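You operate a simulated robot arm through the tools that you are given. There is no shell and no other tool.

The job below is to be done with a simulated robot arm. You get a single attempt, and the scene is never put back.

TASK
Gauge the bore of the tube marked JOB 5 and fit the ring of that size.
Fine: put the bore gauge back where it stood; leave the other tube and rings.

The check looks at the end state, three seconds after you hand in, the way a careful person would. Anything else that was tipped, shoved, dropped, spilled or broken makes it a failure.

THE ROBOT
A 7-joint arm with a two-finger parallel gripper, fixed in place. Base frame: the origin is on the floor under the middle of its stand, x ahead of it, y to its left, z up; the work surface is at about z = 860. Units: mm, degrees, N and s.
It reaches about 1479 mm from its shoulder. Its first joint turns from -166.0 to 166.0 degrees. Payload 4.4 kg.
Tool frame: the origin (TCP) lies between the finger pads and is the grasp point; the fingertips stand 23 mm ahead of it; z points along the fingers, y is the line along which they close. The gripper opens to 94 mm. The fingers are 38 mm wide and 10 mm thick; the gripper's body (54 by 96 mm) begins 39 mm behind the TCP.
Orientation is that of the tool frame in the base frame, as [roll, pitch, yaw] about the fixed x, y, z axes, in that order (R = Rz(yaw) Ry(pitch) Rx(roll)). With the fingers straight down and closing along the base's y, the tool's x points along the base's -x, its y along +y and its z along -z.

THE INTERFACE
- The arm moves only by the tool send_rows. Its argument "steps" is one flat list of numbers, 6 for each row, row after row: the shift along the base's x, y, z in units of 50 mm (1.0 is 50 mm), then the turn, a rotation vector about the base's x, y, z in units of 6 degrees (1.0 is 6 degrees). In form: [tx, ty, tz, ax, ay, az, tx, ty, tz, ax, ay, az, ...]. A call has 1 to 20 rows; each row shifts and turns the commanded pose from where the row before left it. "gripper" is the gripper command, from -1 (fully open) to 1 (shut), values between in proportion, set as the call begins (left out, the last holds). A call with a number of a shift or a turn outside -1 to 1 is refused whole. A row lasts 0.2 s, in which the tool goes at most 50 mm and 8.6 degrees; a call with a longer step from one row to the next is refused whole, and so is a gripper value outside its range. A pose out of reach is approached as far as the arm can. The call stops where the force on the tool passes 40 N (or 10 N more than at its start, if that is more) or the arm is blocked; 0.2 s more then pass. Each finger travels about 72 mm/s and halts on what it meets, pressing with about 23 N; the grip force reading is that of the motor and also rises with nothing between the fingers. The clock runs only during rows and for 0.2 s after the last one: add rows that do not move to give the fingers time. It gives the time, the measured TCP pose, the force on the tool (base axes), the opening and the grip force at its end, in the units of the frame above (readings bear some noise), with the torque about the TCP (base axes, N m) and any sound that the robot's microphone picked up.
- Cameras (640 x 400 px; columns grow to the right, rows downward): "scene" is fixed at [399.2, -497.2, 1613.3]; the picture's right is [0.89, -0.45, 0.00], its down [-0.27, -0.53, -0.80] and it looks along [0.36, 0.72, -0.59] (base axes); focal length 352 px, centre (320, 200). "wrist" rides on the gripper at [86, 16, -74] in the tool frame; the picture's right is [-0.18, 0.98, 0.00], its down [-0.58, -0.11, -0.81] and it looks along [-0.79, -0.15, 0.59] (tool axes); focal length 243 px, centre (320, 200).
- camera(camera): a new picture of that camera. It takes no simulated time.
- pixel_to_xyz(camera, pixels): for up to 12 pixels [column, row] of the newest picture of that camera ("zoom" is the newest enlarged one), the place [x, y, z] in the base frame of the surface seen there, good to about 3 mm. It takes no simulated time.
- zoom(camera, box): a new picture of the part [left, top, right, bottom] of that camera's present view, enlarged. It takes no simulated time.
- close_job(): hands the job in; it is judged then, once.

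Open the gripper and draw the arm clear of the work before you hand the job in, unless the task says otherwise.

The tools are called after "Emit:" by a JSON object that holds its "op" and its "data". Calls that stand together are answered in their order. send_rows: Moves the arm, as the interface text tells. Its arguments: {"type":"object","properties":{"steps":{"type":"array"},"gripper":{"type":"number"}},"required":["steps"]} The other tools are called the same way: camera (camera) takes a picture; pixel_to_xyz (camera, pixels) gives the place of the surface under pixels of a picture; zoom (camera, box) takes an enlarged picture of a part of a camera's view; close_job () hands the job in.

At the start:

```text
t: 0.0
tool_pos: [669.7, 181.5, 1318.1]
tool_rot: [-179.9, 0.1, 180.0]
force: [0.2, 1.0, -0.8]
moment: [0.01, 0.0, 0.05]
gripper_width: 93.8
grasp_force: 0.0
```

scene: 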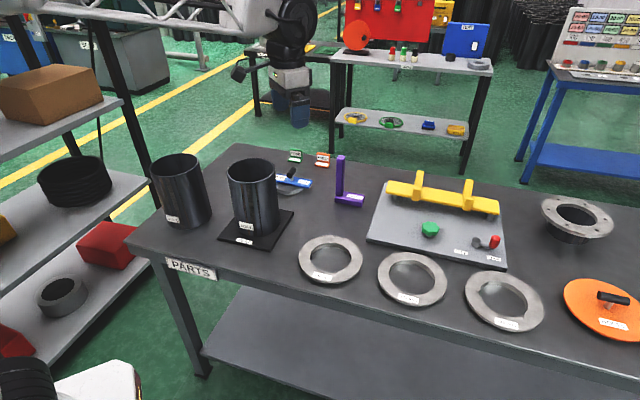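
wrist: 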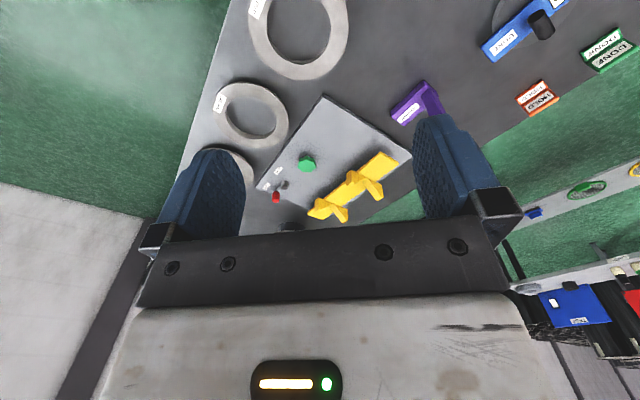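

The start pictures show two tubes around (180,190) and (255,195), three rings (330,258), (411,278), (503,300), a purple item at (345,185), blue item at (293,180). I zoom in to read the labels.

Emit:
{"op": "zoom", "data": {"camera": "scene", "box": [130, 130, 330, 255]}}

Emit:
{"op": "zoom", "data": {"camera": "scene", "box": [260, 130, 400, 218]}}

Emit:
{"op": "zoom", "data": {"camera": "scene", "box": [280, 220, 460, 332]}}

Emit:
{"op": "zoom", "data": {"camera": "scene", "box": [440, 180, 640, 345]}}

Emit:
{"op": "zoom", "data": {"camera": "scene", "box": [350, 160, 520, 280]}}

```text
3.20 times, centred on (230, 192) of scene
```

zoom: 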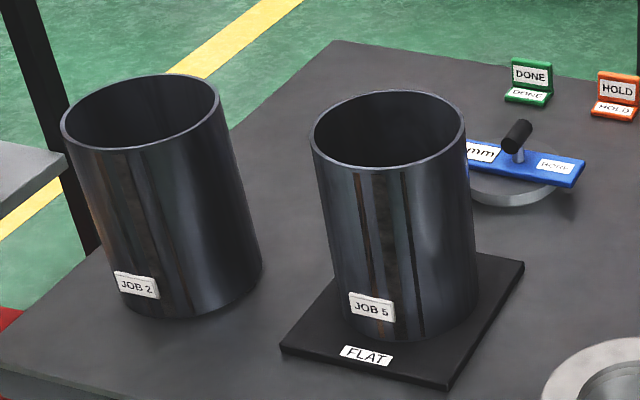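

```text
4.55 times, centred on (330, 174) of scene
```

zoom: 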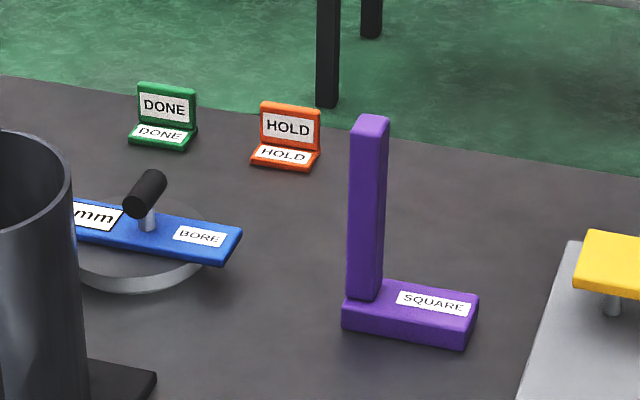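

```text
3.56 times, centred on (370, 276) of scene
```

zoom: 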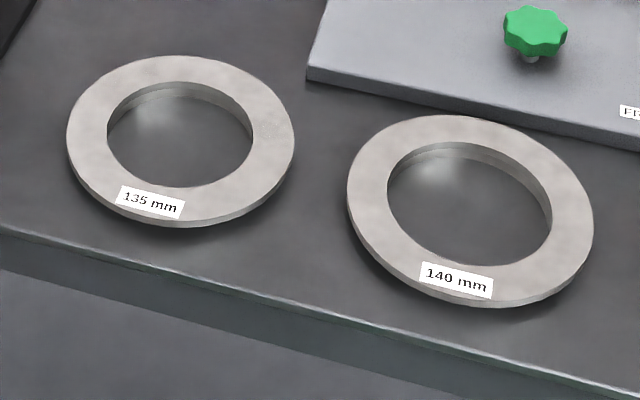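

```text
2.42 times, centred on (540, 262) of scene
```

zoom: 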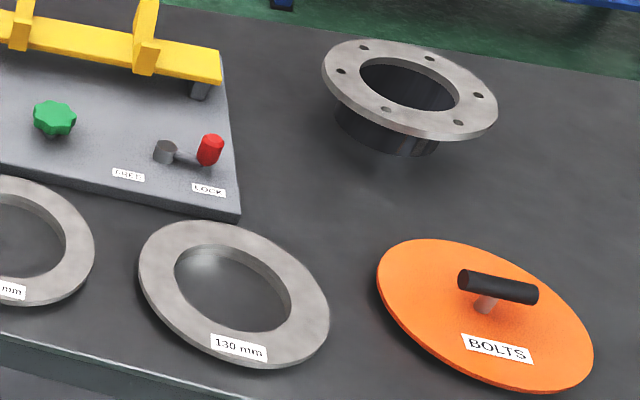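

```text
3.33 times, centred on (435, 220) of scene
```

zoom: 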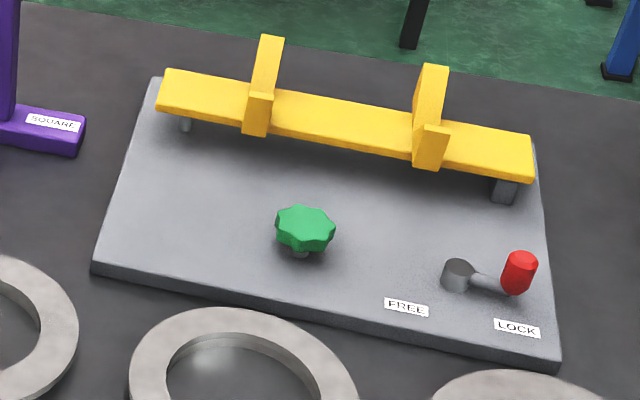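

The tubes read JOB 2 and JOB 5; the rings read 135, 140 and 130 mm; the blue bore gauge at (293,180) carries a "mm" display. I measure places of the objects in the scene picture.

Emit:
{"op": "camera", "data": {"camera": "scene"}}

Emit:
{"op": "pixel_to_xyz", "data": {"camera": "scene", "pixels": [[228, 168], [274, 172], [250, 159], [255, 182], [240, 240], [291, 212], [220, 238], [257, 249], [265, 160], [310, 184], [282, 180], [292, 171]]}}

Emit:
{"op": "pixel_to_xyz", "data": {"camera": "scene", "pixels": [[302, 255], [360, 258], [332, 237], [330, 281], [380, 275], [445, 281], [412, 254], [408, 304], [330, 262], [412, 280], [310, 258], [352, 259]]}}

Emit:
{"op": "pixel_to_xyz", "data": {"camera": "scene", "pixels": [[467, 293], [541, 307], [503, 272], [505, 329], [340, 157], [340, 195], [362, 203], [430, 229], [494, 241], [295, 155], [322, 159], [612, 298]]}}

```text
taken
```

scene: 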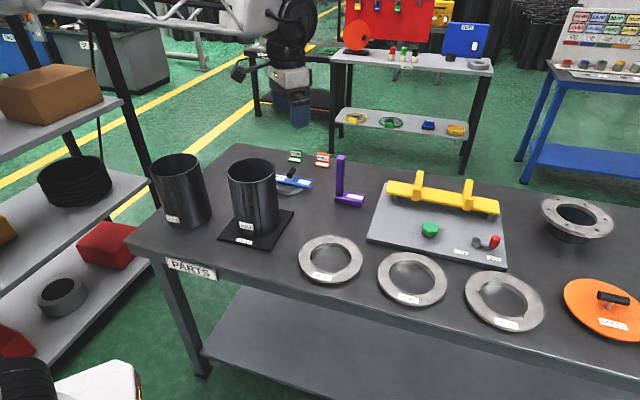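

```text
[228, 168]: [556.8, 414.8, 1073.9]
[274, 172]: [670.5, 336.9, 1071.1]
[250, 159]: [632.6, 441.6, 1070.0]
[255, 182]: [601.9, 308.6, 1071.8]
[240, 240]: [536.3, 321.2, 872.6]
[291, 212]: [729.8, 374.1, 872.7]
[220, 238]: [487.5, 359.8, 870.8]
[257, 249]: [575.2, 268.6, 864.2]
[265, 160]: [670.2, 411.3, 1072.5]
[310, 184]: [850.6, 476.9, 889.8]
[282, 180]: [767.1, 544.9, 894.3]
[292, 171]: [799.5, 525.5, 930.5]
```

```text
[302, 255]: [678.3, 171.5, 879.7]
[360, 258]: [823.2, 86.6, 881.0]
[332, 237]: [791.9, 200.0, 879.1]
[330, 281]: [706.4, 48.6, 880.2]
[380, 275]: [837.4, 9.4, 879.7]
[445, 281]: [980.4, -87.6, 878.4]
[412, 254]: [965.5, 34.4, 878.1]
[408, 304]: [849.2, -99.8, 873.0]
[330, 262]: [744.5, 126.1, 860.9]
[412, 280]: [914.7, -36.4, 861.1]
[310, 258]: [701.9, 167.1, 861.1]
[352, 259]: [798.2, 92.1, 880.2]
```

```text
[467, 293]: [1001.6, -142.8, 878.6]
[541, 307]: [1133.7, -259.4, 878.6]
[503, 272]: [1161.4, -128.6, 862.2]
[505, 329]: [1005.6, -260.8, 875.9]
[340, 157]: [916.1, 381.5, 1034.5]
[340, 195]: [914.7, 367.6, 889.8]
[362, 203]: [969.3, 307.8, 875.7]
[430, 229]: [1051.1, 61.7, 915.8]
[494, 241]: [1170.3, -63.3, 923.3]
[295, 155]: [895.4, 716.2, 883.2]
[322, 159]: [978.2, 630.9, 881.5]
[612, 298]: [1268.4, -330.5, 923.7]
```

The tube JOB 5 has its rim at z≈1072 centred near (615,376); rings have tops near z≈880. I zoom into the gauge at (293,180) to see its handle and display.

Emit:
{"op": "zoom", "data": {"camera": "scene", "box": [264, 158, 324, 202]}}

Emit:
{"op": "zoom", "data": {"camera": "scene", "box": [210, 145, 300, 260]}}

Emit:
{"op": "zoom", "data": {"camera": "wrist", "box": [440, 0, 640, 130]}}

```text
9.09 times, centred on (294, 180) of scene
```

zoom: 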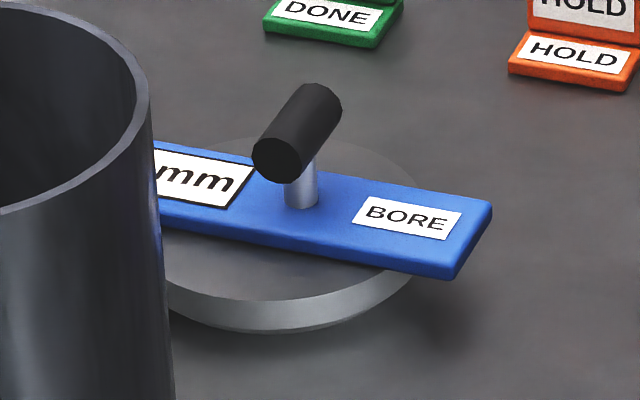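

```text
3.48 times, centred on (255, 202) of scene
```

zoom: 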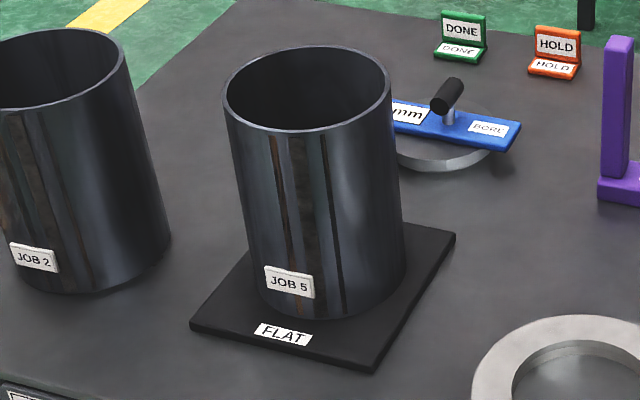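

```text
3.08 times, centred on (540, 65) of wrist
```

zoom: 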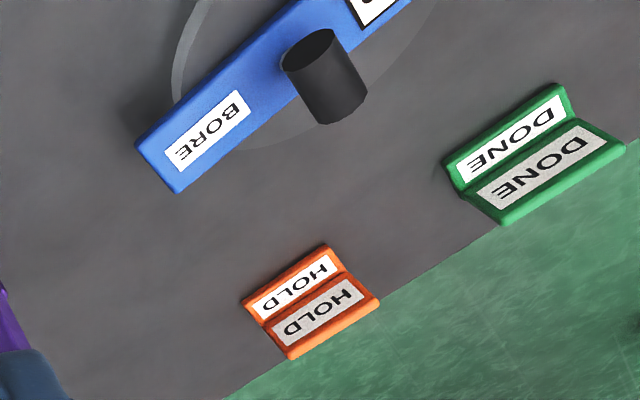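

The gauge has a blue bar over a disc, with a horizontal black handle near (799,525,930). I move the tool over to view it from above with the wrist camera.

Emit:
{"op": "send_rows", "data": {"steps": [-0.22, 0.817, -0.236, 0, 0, 0, -0.22, 0.817, -0.236, 0, 0, 0, -0.22, 0.817, -0.236, 0, 0, 0, -0.22, 0.817, -0.236, 0, 0, 0, -0.22, 0.817, -0.236, 0, 0, 0, -0.22, 0.817, -0.236, 0, 0, 0, -0.22, 0.817, -0.236, 0, 0, 0, -0.22, 0.817, -0.236, 0, 0, 0, -0.22, 0.817, -0.236, 0, 0, 0, -0.22, 0.817, -0.236, 0, 0, 0], "gripper": -1}}

Emit:
{"op": "camera", "data": {"camera": "wrist"}}

```text
t: 2.2
tool_pos: [558.5, 587.5, 1199.4]
tool_rot: [180.0, 0.0, -179.9]
force: [-1.3, 0.3, 0.5]
moment: [0.03, -0.01, 0.02]
gripper_width: 94.1
grasp_force: 0.0
```

```text
taken
```

wrist: 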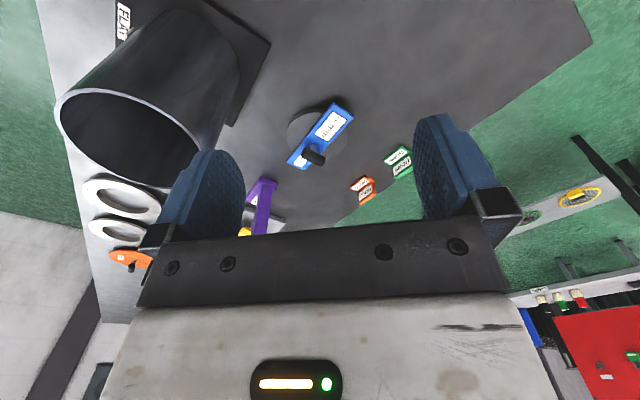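

The gauge now shows at about (320,135) in the wrist picture. I zoom in on it.

Emit:
{"op": "zoom", "data": {"camera": "wrist", "box": [270, 90, 370, 180]}}

Emit:
{"op": "zoom", "data": {"camera": "wrist", "box": [40, 0, 280, 260]}}

Emit:
{"op": "pixel_to_xyz", "data": {"camera": "wrist", "pixels": [[335, 103], [352, 118], [289, 160], [304, 167], [316, 153], [308, 152], [323, 160], [288, 125], [345, 143], [318, 105]]}}

```text
4.44 times, centred on (320, 135) of wrist
```

zoom: 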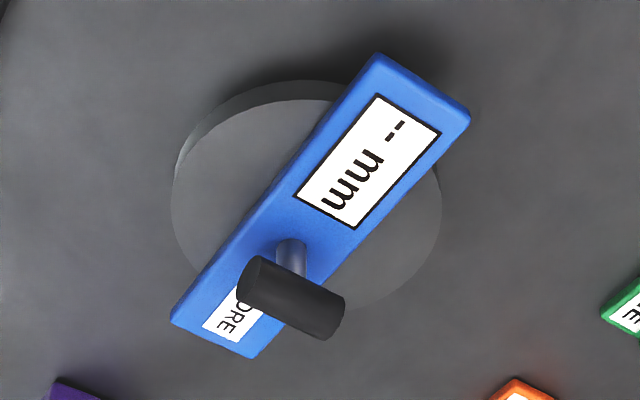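

```text
1.54 times, centred on (160, 130) of wrist
```

zoom: 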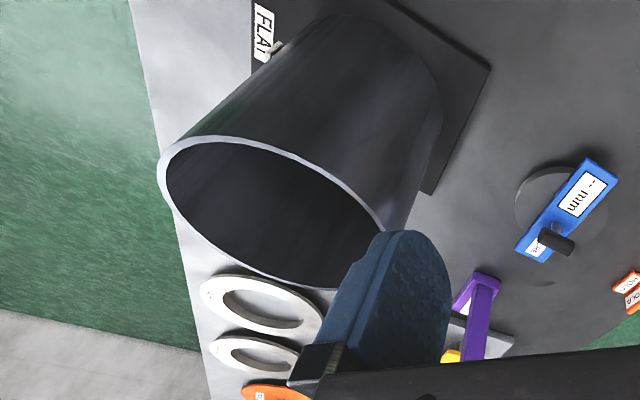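

```text
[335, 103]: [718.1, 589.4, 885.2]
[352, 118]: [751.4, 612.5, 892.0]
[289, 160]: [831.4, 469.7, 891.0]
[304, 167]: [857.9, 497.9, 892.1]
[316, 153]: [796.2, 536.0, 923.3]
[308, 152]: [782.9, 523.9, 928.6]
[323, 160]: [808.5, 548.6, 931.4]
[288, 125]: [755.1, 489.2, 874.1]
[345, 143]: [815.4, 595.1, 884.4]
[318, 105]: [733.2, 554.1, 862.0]
```

The display reads "-- mm" and the bar runs from about (735,601) to (845,484), the handle being near (796,536,925) with its axis at 45°. I go above it, turning the tool 45° so the fingers close across the handle.

Emit:
{"op": "send_rows", "data": {"steps": [0.53, -0.11, -0.1, 0, 0, 0.8333, 0.53, -0.11, -0.1, 0, 0, 0.8333, 0.53, -0.11, -0.1, 0, 0, 0.8333, 0.53, -0.11, -0.1, 0, 0, 0.8333, 0.53, -0.11, -0.1, 0, 0, 0.8333, 0.53, -0.11, -0.1, 0, 0, 0.8333, 0.53, -0.11, -0.1, 0, 0, 0.8333, 0.53, -0.11, -0.1, 0, 0, 0.8333, 0.53, -0.11, -0.1, 0, 0, 0.8333, 0, 0, 0, 0, 0, 0], "gripper": -1}}

Emit:
{"op": "camera", "data": {"camera": "wrist"}}

Emit:
{"op": "camera", "data": {"camera": "scene"}}

```text
t: 4.4
tool_pos: [796.6, 538.1, 1155.7]
tool_rot: [-180.0, 0.0, -134.9]
force: [0.3, -0.3, -0.2]
moment: [0.0, 0.05, -0.02]
gripper_width: 93.9
grasp_force: 0.1
```

```text
taken
```

wrist: 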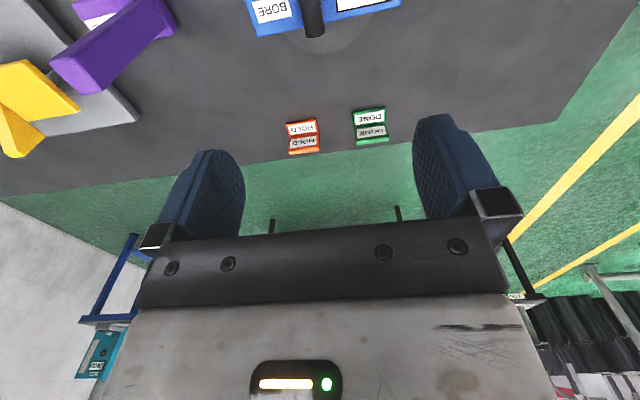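

```text
taken
```

scene: 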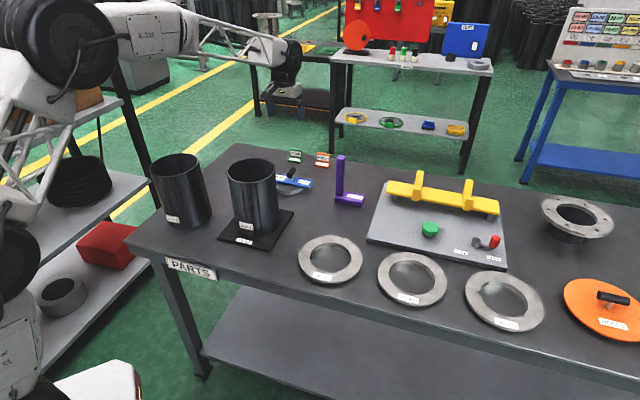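

The gauge sits at the top edge of the wrist picture (315,10). I back off about 118 mm to see it whole for a precise measure.

Emit:
{"op": "send_rows", "data": {"steps": [-0.64, -0.45, 0, 0, 0, 0, -0.64, -0.45, 0, 0, 0, 0, -0.64, -0.45, 0, 0, 0, 0, 0, 0, 0, 0, 0, 0]}}

Emit:
{"op": "zoom", "data": {"camera": "wrist", "box": [230, 40, 410, 150]}}

Emit:
{"op": "camera", "data": {"camera": "wrist"}}

```text
t: 5.4
tool_pos: [700.6, 471.7, 1155.8]
tool_rot: [180.0, -0.1, -135.0]
force: [0.3, 0.6, 0.4]
moment: [0.01, 0.02, 0.0]
gripper_width: 93.9
grasp_force: 0.0
```

```text
3.56 times, centred on (320, 95) of wrist
```

zoom: 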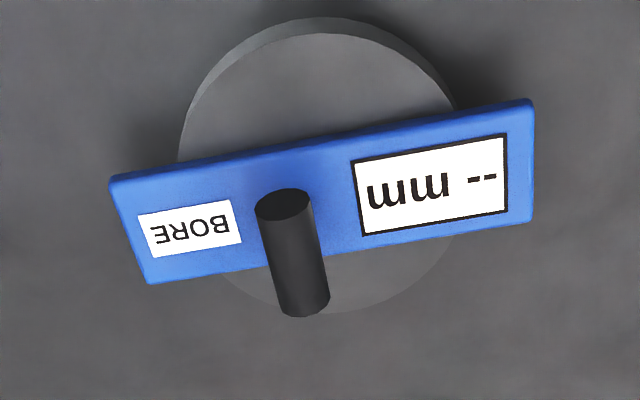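

```text
taken
```

wrist: 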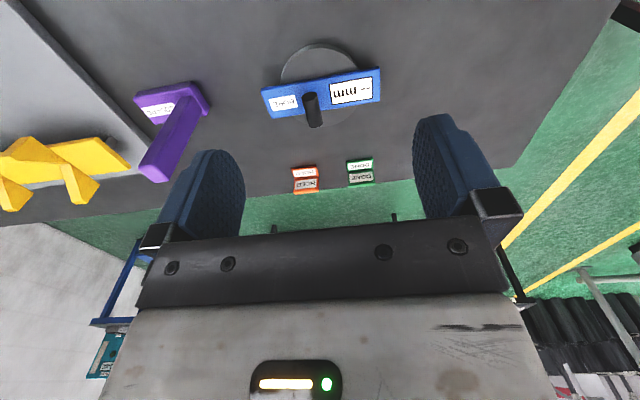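

I sample points on the bar corners, handle and disc in the zoomed picture to fix the gauge's pose.

Emit:
{"op": "pixel_to_xyz", "data": {"camera": "zoom", "pixels": [[120, 185], [152, 278], [522, 108], [522, 218], [290, 225], [305, 310], [275, 260], [320, 260], [298, 265], [260, 120], [185, 140], [330, 30]]}}

Emit:
{"op": "pixel_to_xyz", "data": {"camera": "zoom", "pixels": [[265, 205], [300, 200], [283, 200], [455, 110], [440, 270], [250, 295], [350, 312], [430, 100], [400, 60], [250, 50], [330, 210], [330, 160]]}}

```text
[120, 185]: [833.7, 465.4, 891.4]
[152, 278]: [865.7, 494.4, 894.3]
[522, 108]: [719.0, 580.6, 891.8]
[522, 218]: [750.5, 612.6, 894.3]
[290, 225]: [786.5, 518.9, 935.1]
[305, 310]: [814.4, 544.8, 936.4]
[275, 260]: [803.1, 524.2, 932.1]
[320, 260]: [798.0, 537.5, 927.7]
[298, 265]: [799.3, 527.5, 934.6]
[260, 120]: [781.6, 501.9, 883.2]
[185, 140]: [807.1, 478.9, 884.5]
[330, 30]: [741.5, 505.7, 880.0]
```

```text
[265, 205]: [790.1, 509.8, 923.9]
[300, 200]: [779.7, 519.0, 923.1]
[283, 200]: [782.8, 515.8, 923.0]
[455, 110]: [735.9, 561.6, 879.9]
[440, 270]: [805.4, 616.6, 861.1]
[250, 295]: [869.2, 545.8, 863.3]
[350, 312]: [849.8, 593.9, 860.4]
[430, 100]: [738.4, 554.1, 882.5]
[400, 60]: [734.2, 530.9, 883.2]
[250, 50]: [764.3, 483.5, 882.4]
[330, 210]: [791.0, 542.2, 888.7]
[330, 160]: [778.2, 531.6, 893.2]
```

The disc and bar centre at about (792,538), and the handle axis passes near (799.5,531.5) at z≈923, offset a bit toward the BORE end. I go over the handle at z≈1010 and check the alignment.

Emit:
{"op": "send_rows", "data": {"steps": [0.396, 0.239, -0.583, 0, 0, 0, 0.396, 0.239, -0.583, 0, 0, 0, 0.396, 0.239, -0.583, 0, 0, 0, 0.396, 0.239, -0.583, 0, 0, 0, 0.396, 0.239, -0.583, 0, 0, 0, 0, 0, 0, 0, 0, 0]}}

Emit:
{"op": "camera", "data": {"camera": "wrist"}}

Emit:
{"op": "zoom", "data": {"camera": "scene", "box": [250, 90, 350, 200]}}

```text
t: 6.8
tool_pos: [801.0, 530.3, 1008.3]
tool_rot: [180.0, -0.1, -134.9]
force: [0.6, 0.4, 0.2]
moment: [0.01, -0.02, -0.02]
gripper_width: 94.2
grasp_force: 0.0
```

```text
taken
```

wrist: 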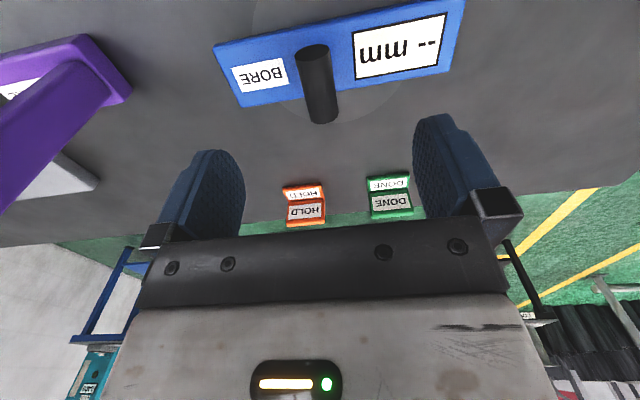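

```text
3.64 times, centred on (300, 145) of scene
```

zoom: 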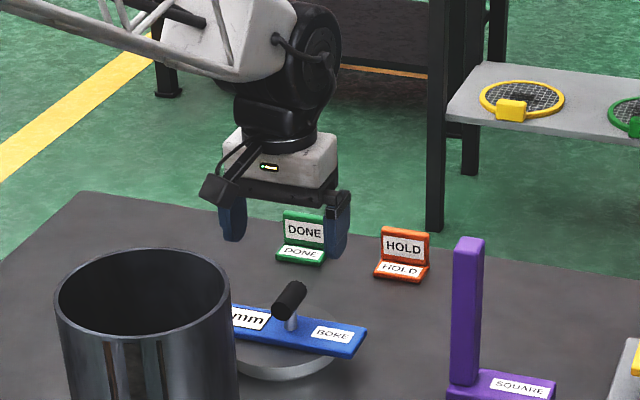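

The handle spans (312,50)–(322,118); the point under the TCP at handle height would be near (320,86). I sample handle points to refine before descending.

Emit:
{"op": "zoom", "data": {"camera": "wrist", "box": [200, 0, 480, 140]}}

Emit:
{"op": "pixel_to_xyz", "data": {"camera": "wrist", "pixels": [[298, 70], [330, 68], [304, 105], [337, 100], [314, 75], [320, 105], [312, 52], [323, 121], [217, 46], [243, 104], [463, 8], [450, 68]]}}

```text
2.29 times, centred on (340, 70) of wrist
```

zoom: 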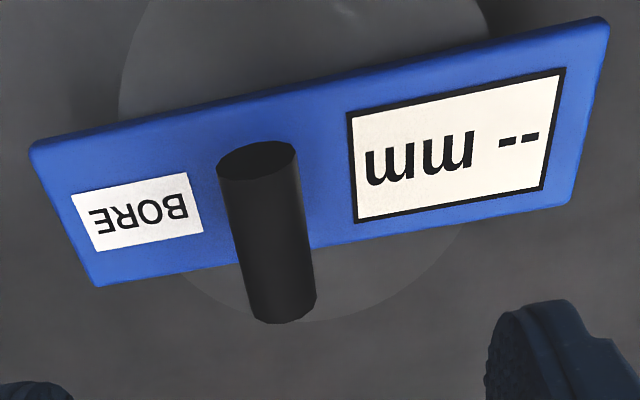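

```text
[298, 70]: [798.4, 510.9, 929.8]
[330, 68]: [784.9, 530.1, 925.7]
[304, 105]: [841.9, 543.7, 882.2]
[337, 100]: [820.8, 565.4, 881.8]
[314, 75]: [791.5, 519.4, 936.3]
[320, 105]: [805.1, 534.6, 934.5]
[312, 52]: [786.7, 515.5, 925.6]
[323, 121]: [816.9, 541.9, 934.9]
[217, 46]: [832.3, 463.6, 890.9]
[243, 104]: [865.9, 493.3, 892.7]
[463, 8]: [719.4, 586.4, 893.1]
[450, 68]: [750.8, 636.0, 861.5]
```

The handle axis passes within about 2 mm of the TCP line. I nudge by (0.7,-0.7) mm and descend to z≈924, gripper still open.

Emit:
{"op": "send_rows", "data": {"steps": [0.012, -0.016, -0.6, 0, 0, 0, 0, 0, -0.6, 0, 0, 0, 0, 0, -0.3, 0, 0, 0, 0, 0, -0.19, 0, 0, 0, 0, 0, 0, 0, 0, 0]}}

Emit:
{"op": "camera", "data": {"camera": "wrist"}}

Emit:
{"op": "zoom", "data": {"camera": "scene", "box": [250, 120, 340, 200]}}

```text
t: 8.0
tool_pos: [802.6, 531.6, 925.8]
tool_rot: [180.0, 0.0, -135.0]
force: [0.1, 1.0, 0.2]
moment: [-0.02, 0.0, -0.03]
gripper_width: 93.7
grasp_force: 0.0
```

```text
taken
```

wrist: 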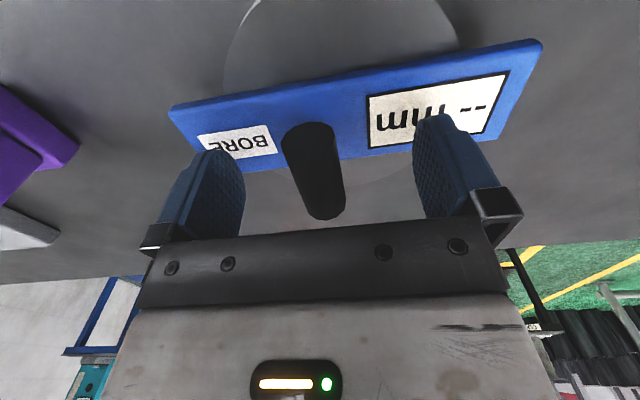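

```text
5.00 times, centred on (295, 160) of scene
```

zoom: 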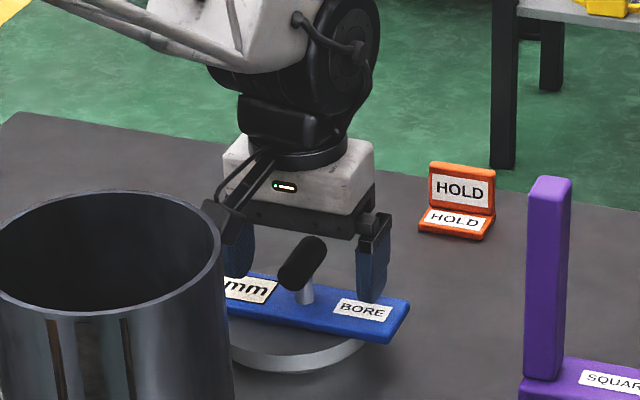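

At z=925.8 the handle axis passes (320,183), right at the TCP between the fingers. I close the gripper.

Emit:
{"op": "send_rows", "data": {"steps": [0, 0, 0, 0, 0, 0, 0, 0, 0, 0, 0, 0, 0, 0, 0, 0, 0, 0, 0, 0, 0, 0, 0, 0, 0, 0, 0, 0, 0, 0], "gripper": 1}}

Emit:
{"op": "camera", "data": {"camera": "wrist"}}

Emit:
{"op": "zoom", "data": {"camera": "scene", "box": [250, 120, 340, 200]}}

```text
t: 9.2
tool_pos: [802.3, 530.5, 925.3]
tool_rot: [180.0, 0.0, -135.0]
force: [0.5, -1.4, 0.8]
moment: [0.01, -0.03, 0.0]
gripper_width: 21.8
grasp_force: 23.0
```

```text
taken
```

wrist: 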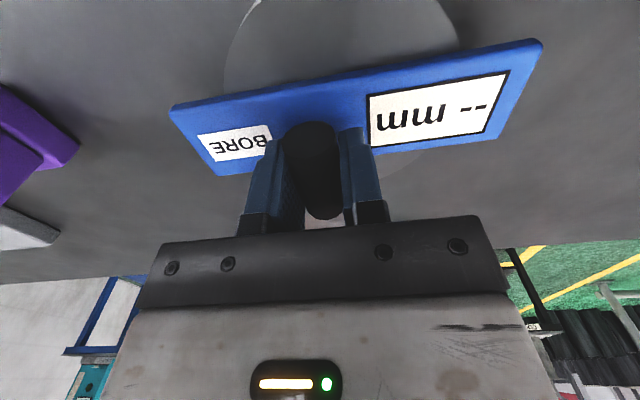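

```text
5.00 times, centred on (295, 160) of scene
```

zoom: 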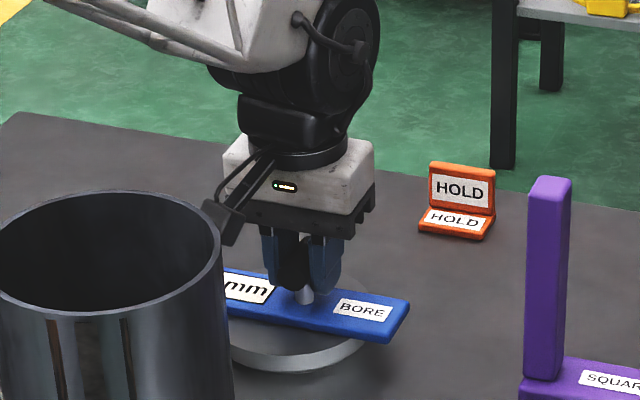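

The grip holds at 21.8 mm with 23 N and the gauge did not shift (corners still at (170,108), (543,40)). I sample bar corners and disc edge for the gauge's offset from the TCP.

Emit:
{"op": "pixel_to_xyz", "data": {"camera": "wrist", "pixels": [[174, 109], [217, 172], [539, 43], [494, 135], [227, 80], [245, 30], [448, 20], [456, 42], [415, 152], [385, 175], [280, 92], [355, 70]]}}

Emit:
{"op": "zoom", "data": {"camera": "wrist", "box": [140, 0, 560, 200]}}

```text
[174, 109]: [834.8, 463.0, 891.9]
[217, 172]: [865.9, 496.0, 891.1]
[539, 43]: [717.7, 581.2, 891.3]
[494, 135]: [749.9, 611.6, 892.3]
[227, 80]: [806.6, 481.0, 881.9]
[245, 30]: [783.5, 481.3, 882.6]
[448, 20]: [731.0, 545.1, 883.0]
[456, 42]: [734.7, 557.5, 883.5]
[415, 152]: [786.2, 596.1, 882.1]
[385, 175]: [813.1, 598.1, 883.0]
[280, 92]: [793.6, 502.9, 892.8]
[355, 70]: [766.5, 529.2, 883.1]
```

```text
1.52 times, centred on (350, 100) of wrist
```

zoom: 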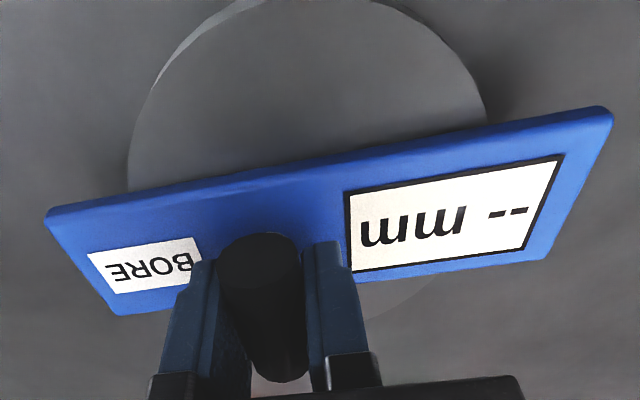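

The bar/disc centre is (792,538), about (-10,+7) from the TCP, and disc radius is about 60 mm. I lift 40 mm and check that the gauge hangs level.

Emit:
{"op": "send_rows", "data": {"steps": [0, 0, 0.1, 0, 0, 0, 0, 0, 0.2, 0, 0, 0, 0, 0, 0.3, 0, 0, 0, 0, 0, 0.2, 0, 0, 0, 0, 0, 0, 0, 0, 0]}}

Emit:
{"op": "camera", "data": {"camera": "wrist"}}

Emit:
{"op": "zoom", "data": {"camera": "scene", "box": [250, 110, 340, 200]}}

```text
t: 10.4
tool_pos: [802.7, 531.1, 963.7]
tool_rot: [180.0, 0.0, -135.1]
force: [0.4, 0.4, -4.3]
moment: [0.01, -0.03, 0.0]
gripper_width: 21.6
grasp_force: 22.5
```

```text
taken
```

wrist: 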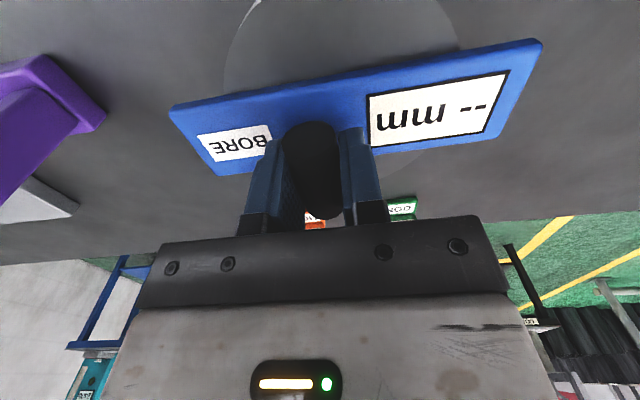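

```text
4.44 times, centred on (295, 155) of scene
```

zoom: 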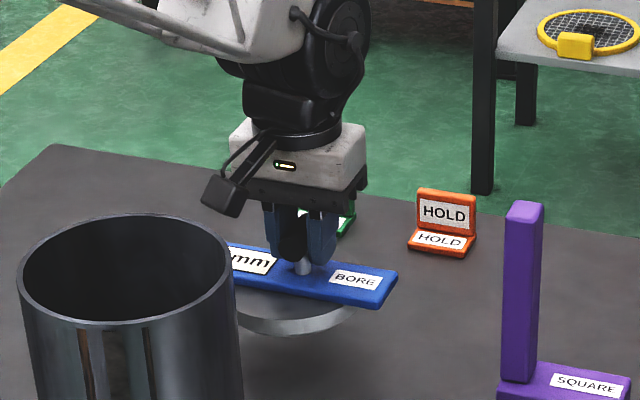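

The gauge hangs level (4.3 N). Next I measure the JOB 5 rim more exactly in a scene zoom.

Emit:
{"op": "zoom", "data": {"camera": "scene", "box": [220, 150, 284, 190]}}

```text
10.00 times, centred on (252, 170) of scene
```

zoom: 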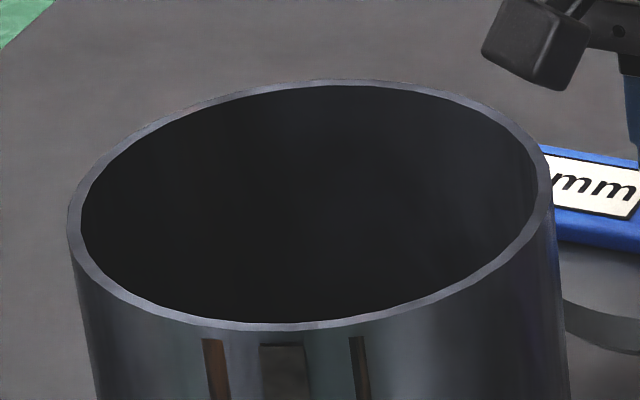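

I sample twelve points along the rim band to fit its circle.

Emit:
{"op": "pixel_to_xyz", "data": {"camera": "zoom", "pixels": [[74, 220], [113, 281], [170, 309], [250, 326], [330, 324], [420, 300], [500, 249], [546, 190], [526, 124], [440, 93], [222, 99], [115, 157]]}}

```text
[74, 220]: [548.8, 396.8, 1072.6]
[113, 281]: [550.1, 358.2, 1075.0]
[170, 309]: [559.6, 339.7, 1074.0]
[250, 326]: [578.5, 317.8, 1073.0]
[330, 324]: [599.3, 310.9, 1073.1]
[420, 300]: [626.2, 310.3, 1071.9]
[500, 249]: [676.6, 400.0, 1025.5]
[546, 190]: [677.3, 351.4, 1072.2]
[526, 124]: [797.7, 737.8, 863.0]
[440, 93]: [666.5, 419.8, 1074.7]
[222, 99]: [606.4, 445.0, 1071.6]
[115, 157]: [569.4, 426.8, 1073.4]
```

The rim fits a circle centred at (614.3,377.1), mid-radius ≈67.5, z≈1073. I raise the gauge well above rim height and carry it over the tube, aiming the disc centre there.

Emit:
{"op": "send_rows", "data": {"steps": [0, 0, 0.5, 0, 0, 0, 0, 0, 0.86, 0, 0, 0, 0, 0, 0.86, 0, 0, 0, 0, 0, 0.86, 0, 0, 0, 0, 0, 0.86, 0, 0, 0, 0, 0, 0.36, 0, 0, 0, -0.4, -0.35, 0, 0, 0, 0, -0.592, -0.537, 0, 0, 0, 0, -0.592, -0.537, 0, 0, 0, 0, -0.592, -0.537, 0, 0, 0, 0, -0.592, -0.537, 0, 0, 0, 0, -0.592, -0.537, 0, 0, 0, 0, -0.19, -0.185, 0, 0, 0, 0, 0, 0, 0, 0, 0, 0]}}

Emit:
{"op": "camera", "data": {"camera": "wrist"}}

Emit:
{"op": "camera", "data": {"camera": "scene"}}

```text
t: 13.4
tool_pos: [624.6, 371.8, 1183.3]
tool_rot: [-180.0, 0.0, -135.0]
force: [0.6, 1.2, -4.4]
moment: [0.0, -0.06, 0.0]
gripper_width: 21.4
grasp_force: 23.1
```

```text
taken
```

wrist: 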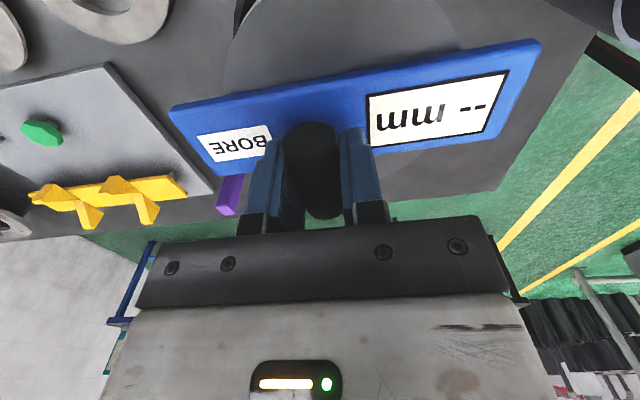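

```text
taken
```

scene: 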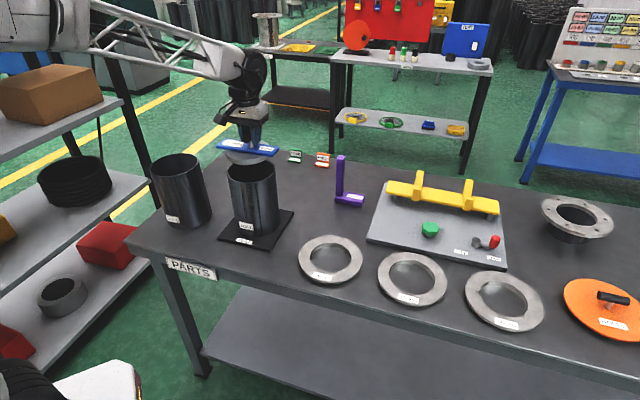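

The gauge hangs over the tube at (247,150) in the scene. I zoom to check the disc against the rim.

Emit:
{"op": "zoom", "data": {"camera": "scene", "box": [205, 130, 293, 190]}}

Emit:
{"op": "pixel_to_xyz", "data": {"camera": "wrist", "pixels": [[174, 109], [217, 172], [539, 43], [494, 135], [250, 25], [450, 25], [415, 152], [235, 20], [280, 92], [600, 10]]}}

```text
6.67 times, centred on (249, 160) of scene
```

zoom: 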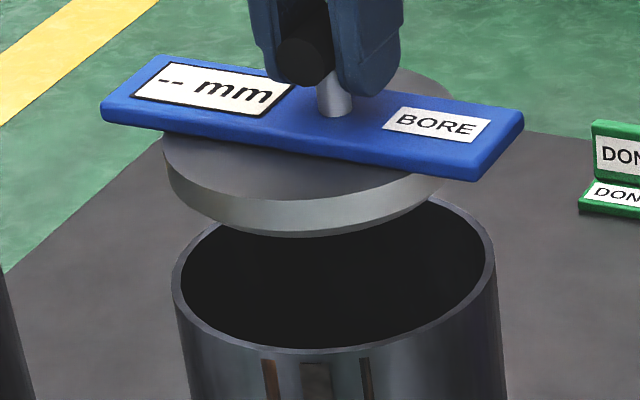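

```text
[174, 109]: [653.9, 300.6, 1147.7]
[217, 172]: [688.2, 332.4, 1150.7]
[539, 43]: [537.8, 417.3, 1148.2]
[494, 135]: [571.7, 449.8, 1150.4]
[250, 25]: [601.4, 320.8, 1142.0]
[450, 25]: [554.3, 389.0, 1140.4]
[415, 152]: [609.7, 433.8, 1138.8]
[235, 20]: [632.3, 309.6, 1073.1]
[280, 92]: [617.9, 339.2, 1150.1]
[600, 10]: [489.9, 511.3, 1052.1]
```

The bar centre reads (612.9,375.0), about 1.5 mm off the rim centre. I nudge (+1.5,+0.8) and lower 40 mm to just above the rim, then look.

Emit:
{"op": "send_rows", "data": {"steps": [0.03, 0.016, -0.2, 0, 0, 0, 0, 0, -0.3, 0, 0, 0, 0, 0, -0.2, 0, 0, 0, 0, 0, -0.06, 0, 0, 0, 0, 0, 0, 0, 0, 0]}}

Emit:
{"op": "zoom", "data": {"camera": "scene", "box": [205, 130, 293, 190]}}

Emit:
{"op": "camera", "data": {"camera": "wrist"}}

```text
t: 14.6
tool_pos: [625.3, 369.9, 1142.5]
tool_rot: [-180.0, 0.0, -135.0]
force: [0.7, 0.8, -4.6]
moment: [-0.02, -0.04, 0.0]
gripper_width: 21.4
grasp_force: 22.9
```

```text
6.67 times, centred on (249, 160) of scene
```

zoom: 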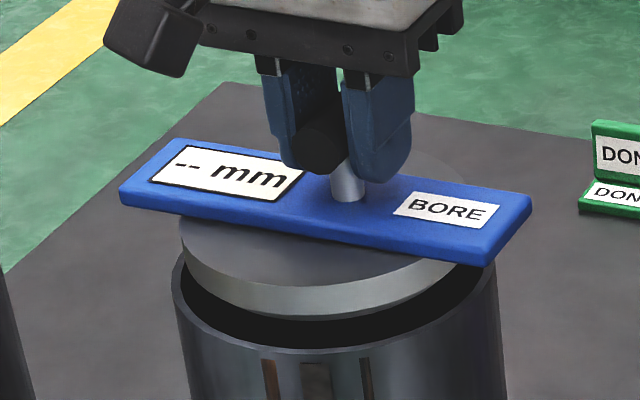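

```text
taken
```

wrist: 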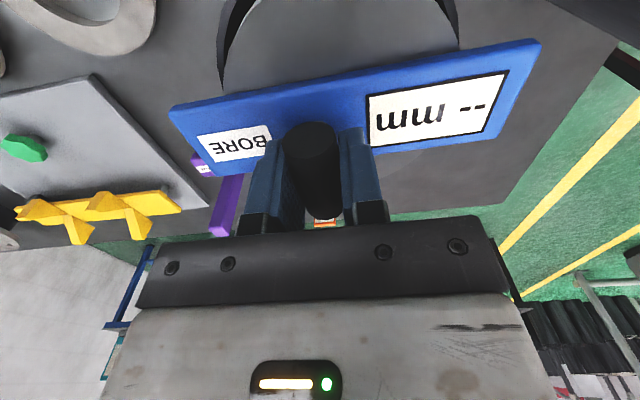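

The disc is just above the rim and looks slightly left in the scene zoom (disc left edge ≈183, rim inner ≈181 to 488). I zoom the wrist view to compare the gaps.

Emit:
{"op": "zoom", "data": {"camera": "wrist", "box": [180, 0, 500, 130]}}

Emit:
{"op": "zoom", "data": {"camera": "scene", "box": [222, 155, 284, 185]}}

```text
2.00 times, centred on (340, 65) of wrist
```

zoom: 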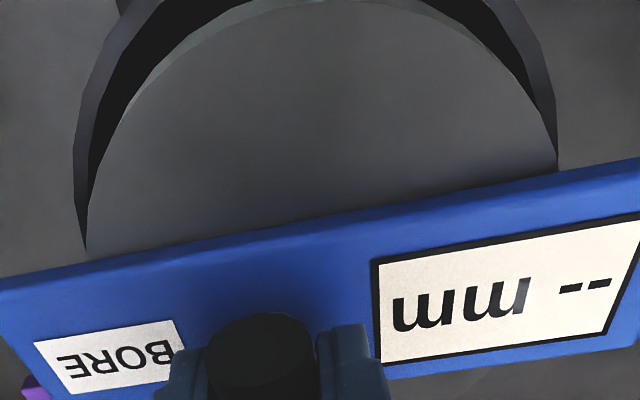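

```text
10.32 times, centred on (253, 170) of scene
```

zoom: 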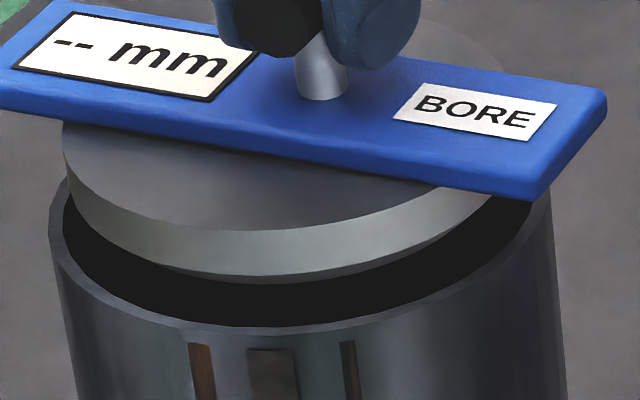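

Wrist gaps look balanced along the bar, and the scene suggests about 1–2 mm to the right/away. I nudge (+1.2,+0.6) and lower slowly 28 mm, watching the force.

Emit:
{"op": "send_rows", "data": {"steps": [0.024, 0.012, 0, 0, 0, 0, 0, 0, -0.08, 0, 0, 0, 0, 0, -0.08, 0, 0, 0, 0, 0, -0.08, 0, 0, 0, 0, 0, -0.08, 0, 0, 0, 0, 0, -0.08, 0, 0, 0, 0, 0, -0.08, 0, 0, 0, 0, 0, -0.08, 0, 0, 0]}}

Emit:
{"op": "zoom", "data": {"camera": "scene", "box": [205, 130, 293, 190]}}

Emit:
{"op": "zoom", "data": {"camera": "wrist", "box": [180, 0, 500, 130]}}

```text
t: 16.4
tool_pos: [628.2, 372.3, 1116.1]
tool_rot: [-180.0, 0.2, -134.9]
force: [-2.5, -9.2, 9.1]
moment: [-0.48, 0.43, 0.11]
gripper_width: 21.7
grasp_force: 23.1
```

```text
6.67 times, centred on (249, 160) of scene
```

zoom: 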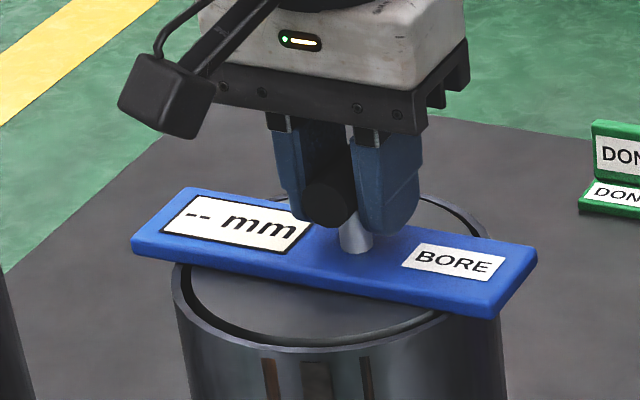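

```text
2.00 times, centred on (340, 65) of wrist
```

zoom: 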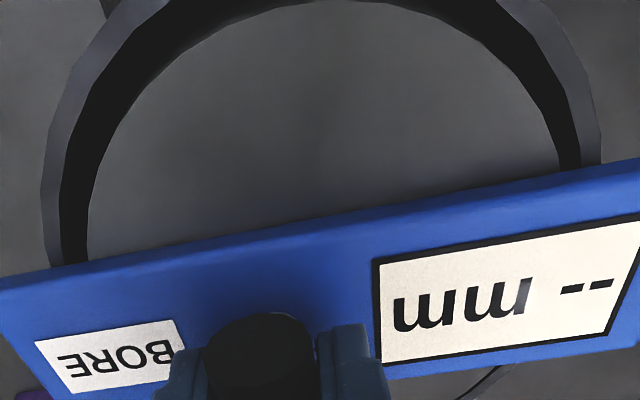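

The force (-2.5,-9.2,+9.1) shows the disc touching the wall on the +y side, and the wrist view agrees (thin gap at (480,390), wide gaps at the top). I ease off: up 2 mm, then shift (-1.2,-4) mm.

Emit:
{"op": "send_rows", "data": {"steps": [0, 0, 0.04, 0, 0, 0, -0.008, -0.026, 0, 0, 0, 0, -0.008, -0.026, 0, 0, 0, 0, -0.008, -0.028, 0, 0, 0, 0, 0, 0, 0, 0, 0, 0]}}

Emit:
{"op": "zoom", "data": {"camera": "wrist", "box": [160, 0, 520, 225]}}

Emit:
{"op": "zoom", "data": {"camera": "scene", "box": [205, 140, 303, 260]}}

```text
t: 17.6
tool_pos: [625.4, 369.0, 1116.6]
tool_rot: [-180.0, 0.0, -135.1]
force: [-0.6, 0.7, -4.3]
moment: [-0.02, -0.06, -0.01]
gripper_width: 21.6
grasp_force: 22.7
```

```text
1.78 times, centred on (340, 112) of wrist
```

zoom: 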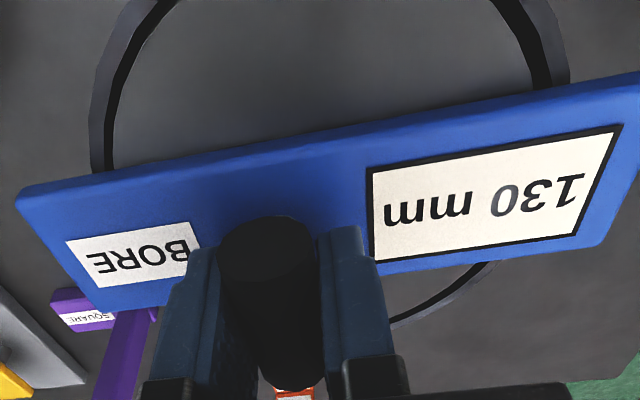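

```text
3.33 times, centred on (254, 200) of scene
```

zoom: 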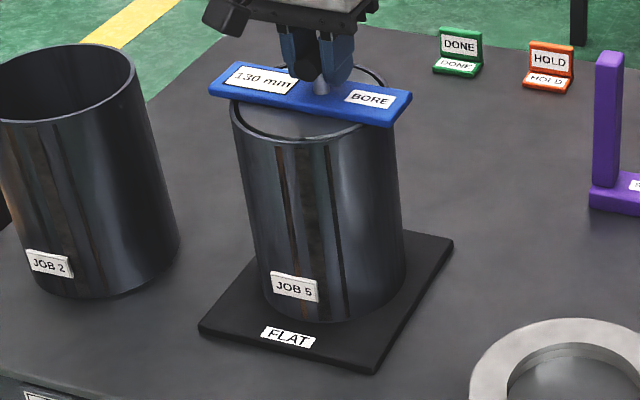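

The force is back to just the gauge's weight and the display reads "130 mm". I lower it gently to seat the bar on the rim and confirm the reading.

Emit:
{"op": "send_rows", "data": {"steps": [-0.004, -0.008, -0.04, 0, 0, 0, 0, 0, -0.05, 0, 0, 0, 0, 0, -0.05, 0, 0, 0, 0, 0, 0, 0, 0, 0]}}

Emit:
{"op": "zoom", "data": {"camera": "wrist", "box": [160, 0, 520, 225]}}

Emit:
{"op": "zoom", "data": {"camera": "scene", "box": [205, 130, 303, 200]}}

```text
t: 18.6
tool_pos: [625.8, 368.2, 1110.1]
tool_rot: [-180.0, 0.1, -135.0]
force: [4.2, 3.2, 21.0]
moment: [0.02, -0.01, 0.0]
gripper_width: 21.6
grasp_force: 22.7
```

```text
1.78 times, centred on (340, 112) of wrist
```

zoom: 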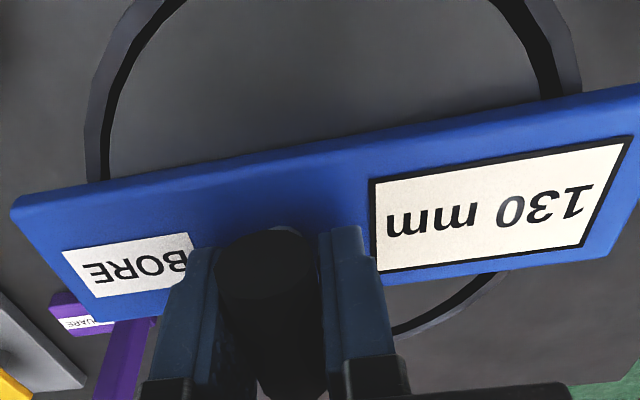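

```text
5.71 times, centred on (254, 165) of scene
```

zoom: 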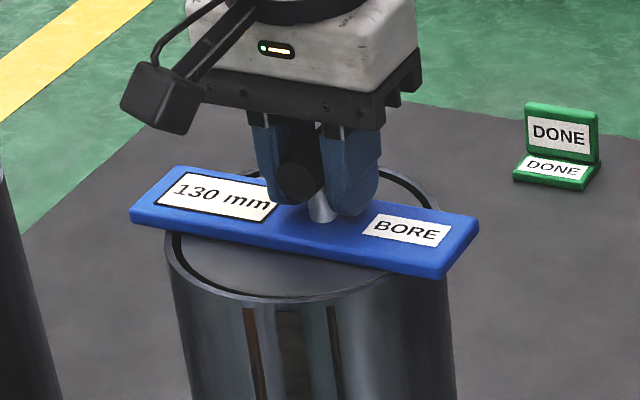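

Seated (about 25 N of downward press) and the display confirms 130 mm. I lift the gauge straight out and check its pose in the grip.

Emit:
{"op": "send_rows", "data": {"steps": [0, 0, 0.1, 0, 0, 0, 0, 0, 0.2, 0, 0, 0, 0, 0, 0.3, 0, 0, 0, 0, 0, 0.5, 0, 0, 0, 0, 0, 0.4, 0, 0, 0, 0, 0, 0, 0, 0, 0]}}

Emit:
{"op": "camera", "data": {"camera": "wrist"}}

Emit:
{"op": "camera", "data": {"camera": "scene"}}

```text
t: 20.0
tool_pos: [625.0, 368.7, 1185.4]
tool_rot: [180.0, 0.0, -134.9]
force: [0.0, 0.1, -4.1]
moment: [0.01, -0.06, -0.01]
gripper_width: 21.6
grasp_force: 23.2
```

```text
taken
```

wrist: 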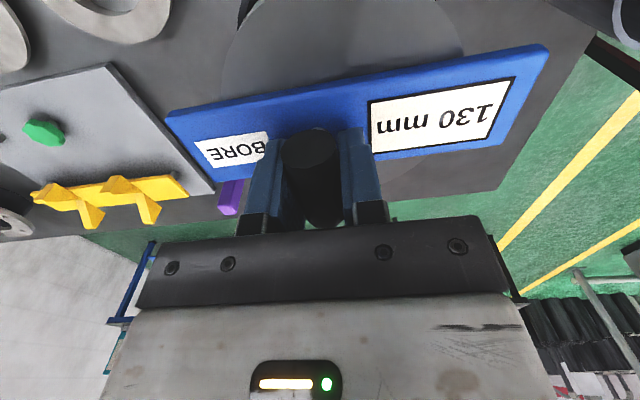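

```text
taken
```

scene: 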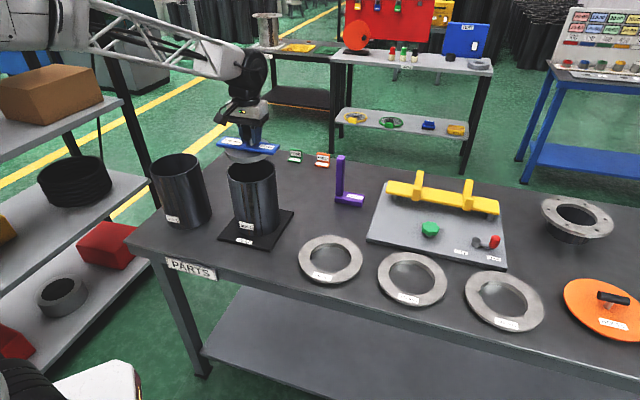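

The display still shows 130; the gauge slid ~3 mm up in the grip but stays level. I carry it back over where it stood at (802.5,531).

Emit:
{"op": "send_rows", "data": {"steps": [0.3, 0.28, 0, 0, 0, 0, 0.6, 0.56, 0, 0, 0, 0, 0.6, 0.56, 0, 0, 0, 0, 0.6, 0.56, 0, 0, 0, 0, 0.6, 0.56, 0, 0, 0, 0, 0.6, 0.56, 0, 0, 0, 0, 0.224, 0.2, 0, 0, 0, 0, 0, 0, -0.3, 0, 0, 0, 0, 0, -0.8, 0, 0, 0, 0, 0, -0.8, 0, 0, 0, 0, 0, -0.8, 0, 0, 0, 0, 0, -0.8, 0, 0, 0, 0, 0, -0.6, 0, 0, 0, 0, 0, -0.3, 0, 0, 0, 0, 0, 0, 0, 0, 0]}}

Emit:
{"op": "camera", "data": {"camera": "wrist"}}

Emit:
{"op": "zoom", "data": {"camera": "scene", "box": [250, 110, 340, 200]}}

```text
t: 23.2
tool_pos: [803.2, 530.9, 963.4]
tool_rot: [180.0, 0.0, -135.0]
force: [-0.7, -0.5, -4.2]
moment: [-0.03, -0.05, 0.0]
gripper_width: 21.7
grasp_force: 23.0
```

```text
taken
```

wrist: 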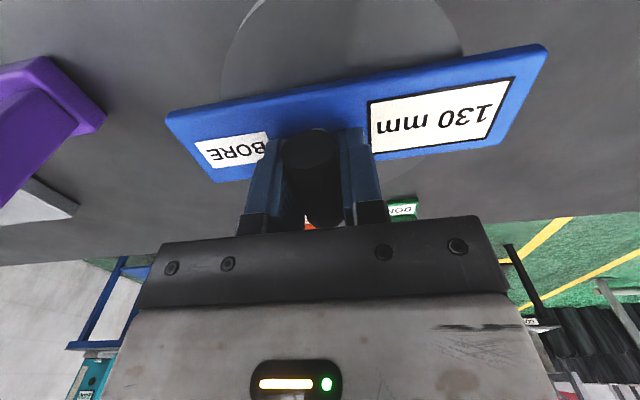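

```text
4.44 times, centred on (295, 155) of scene
```

zoom: 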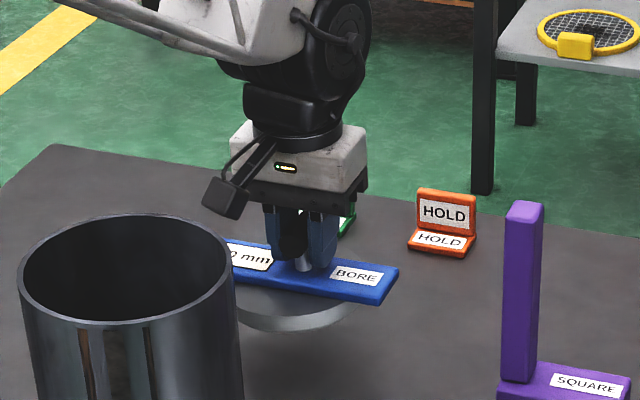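

The view matches the earlier one at this height. I sample the bar corners to confirm the gauge is over its old spot.

Emit:
{"op": "pixel_to_xyz", "data": {"camera": "wrist", "pixels": [[171, 115], [215, 178], [543, 49], [499, 142], [280, 98], [360, 76]]}}

```text
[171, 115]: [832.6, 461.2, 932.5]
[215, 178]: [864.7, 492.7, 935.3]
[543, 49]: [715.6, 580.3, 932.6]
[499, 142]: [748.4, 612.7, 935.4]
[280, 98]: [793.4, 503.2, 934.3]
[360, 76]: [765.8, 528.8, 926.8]
```

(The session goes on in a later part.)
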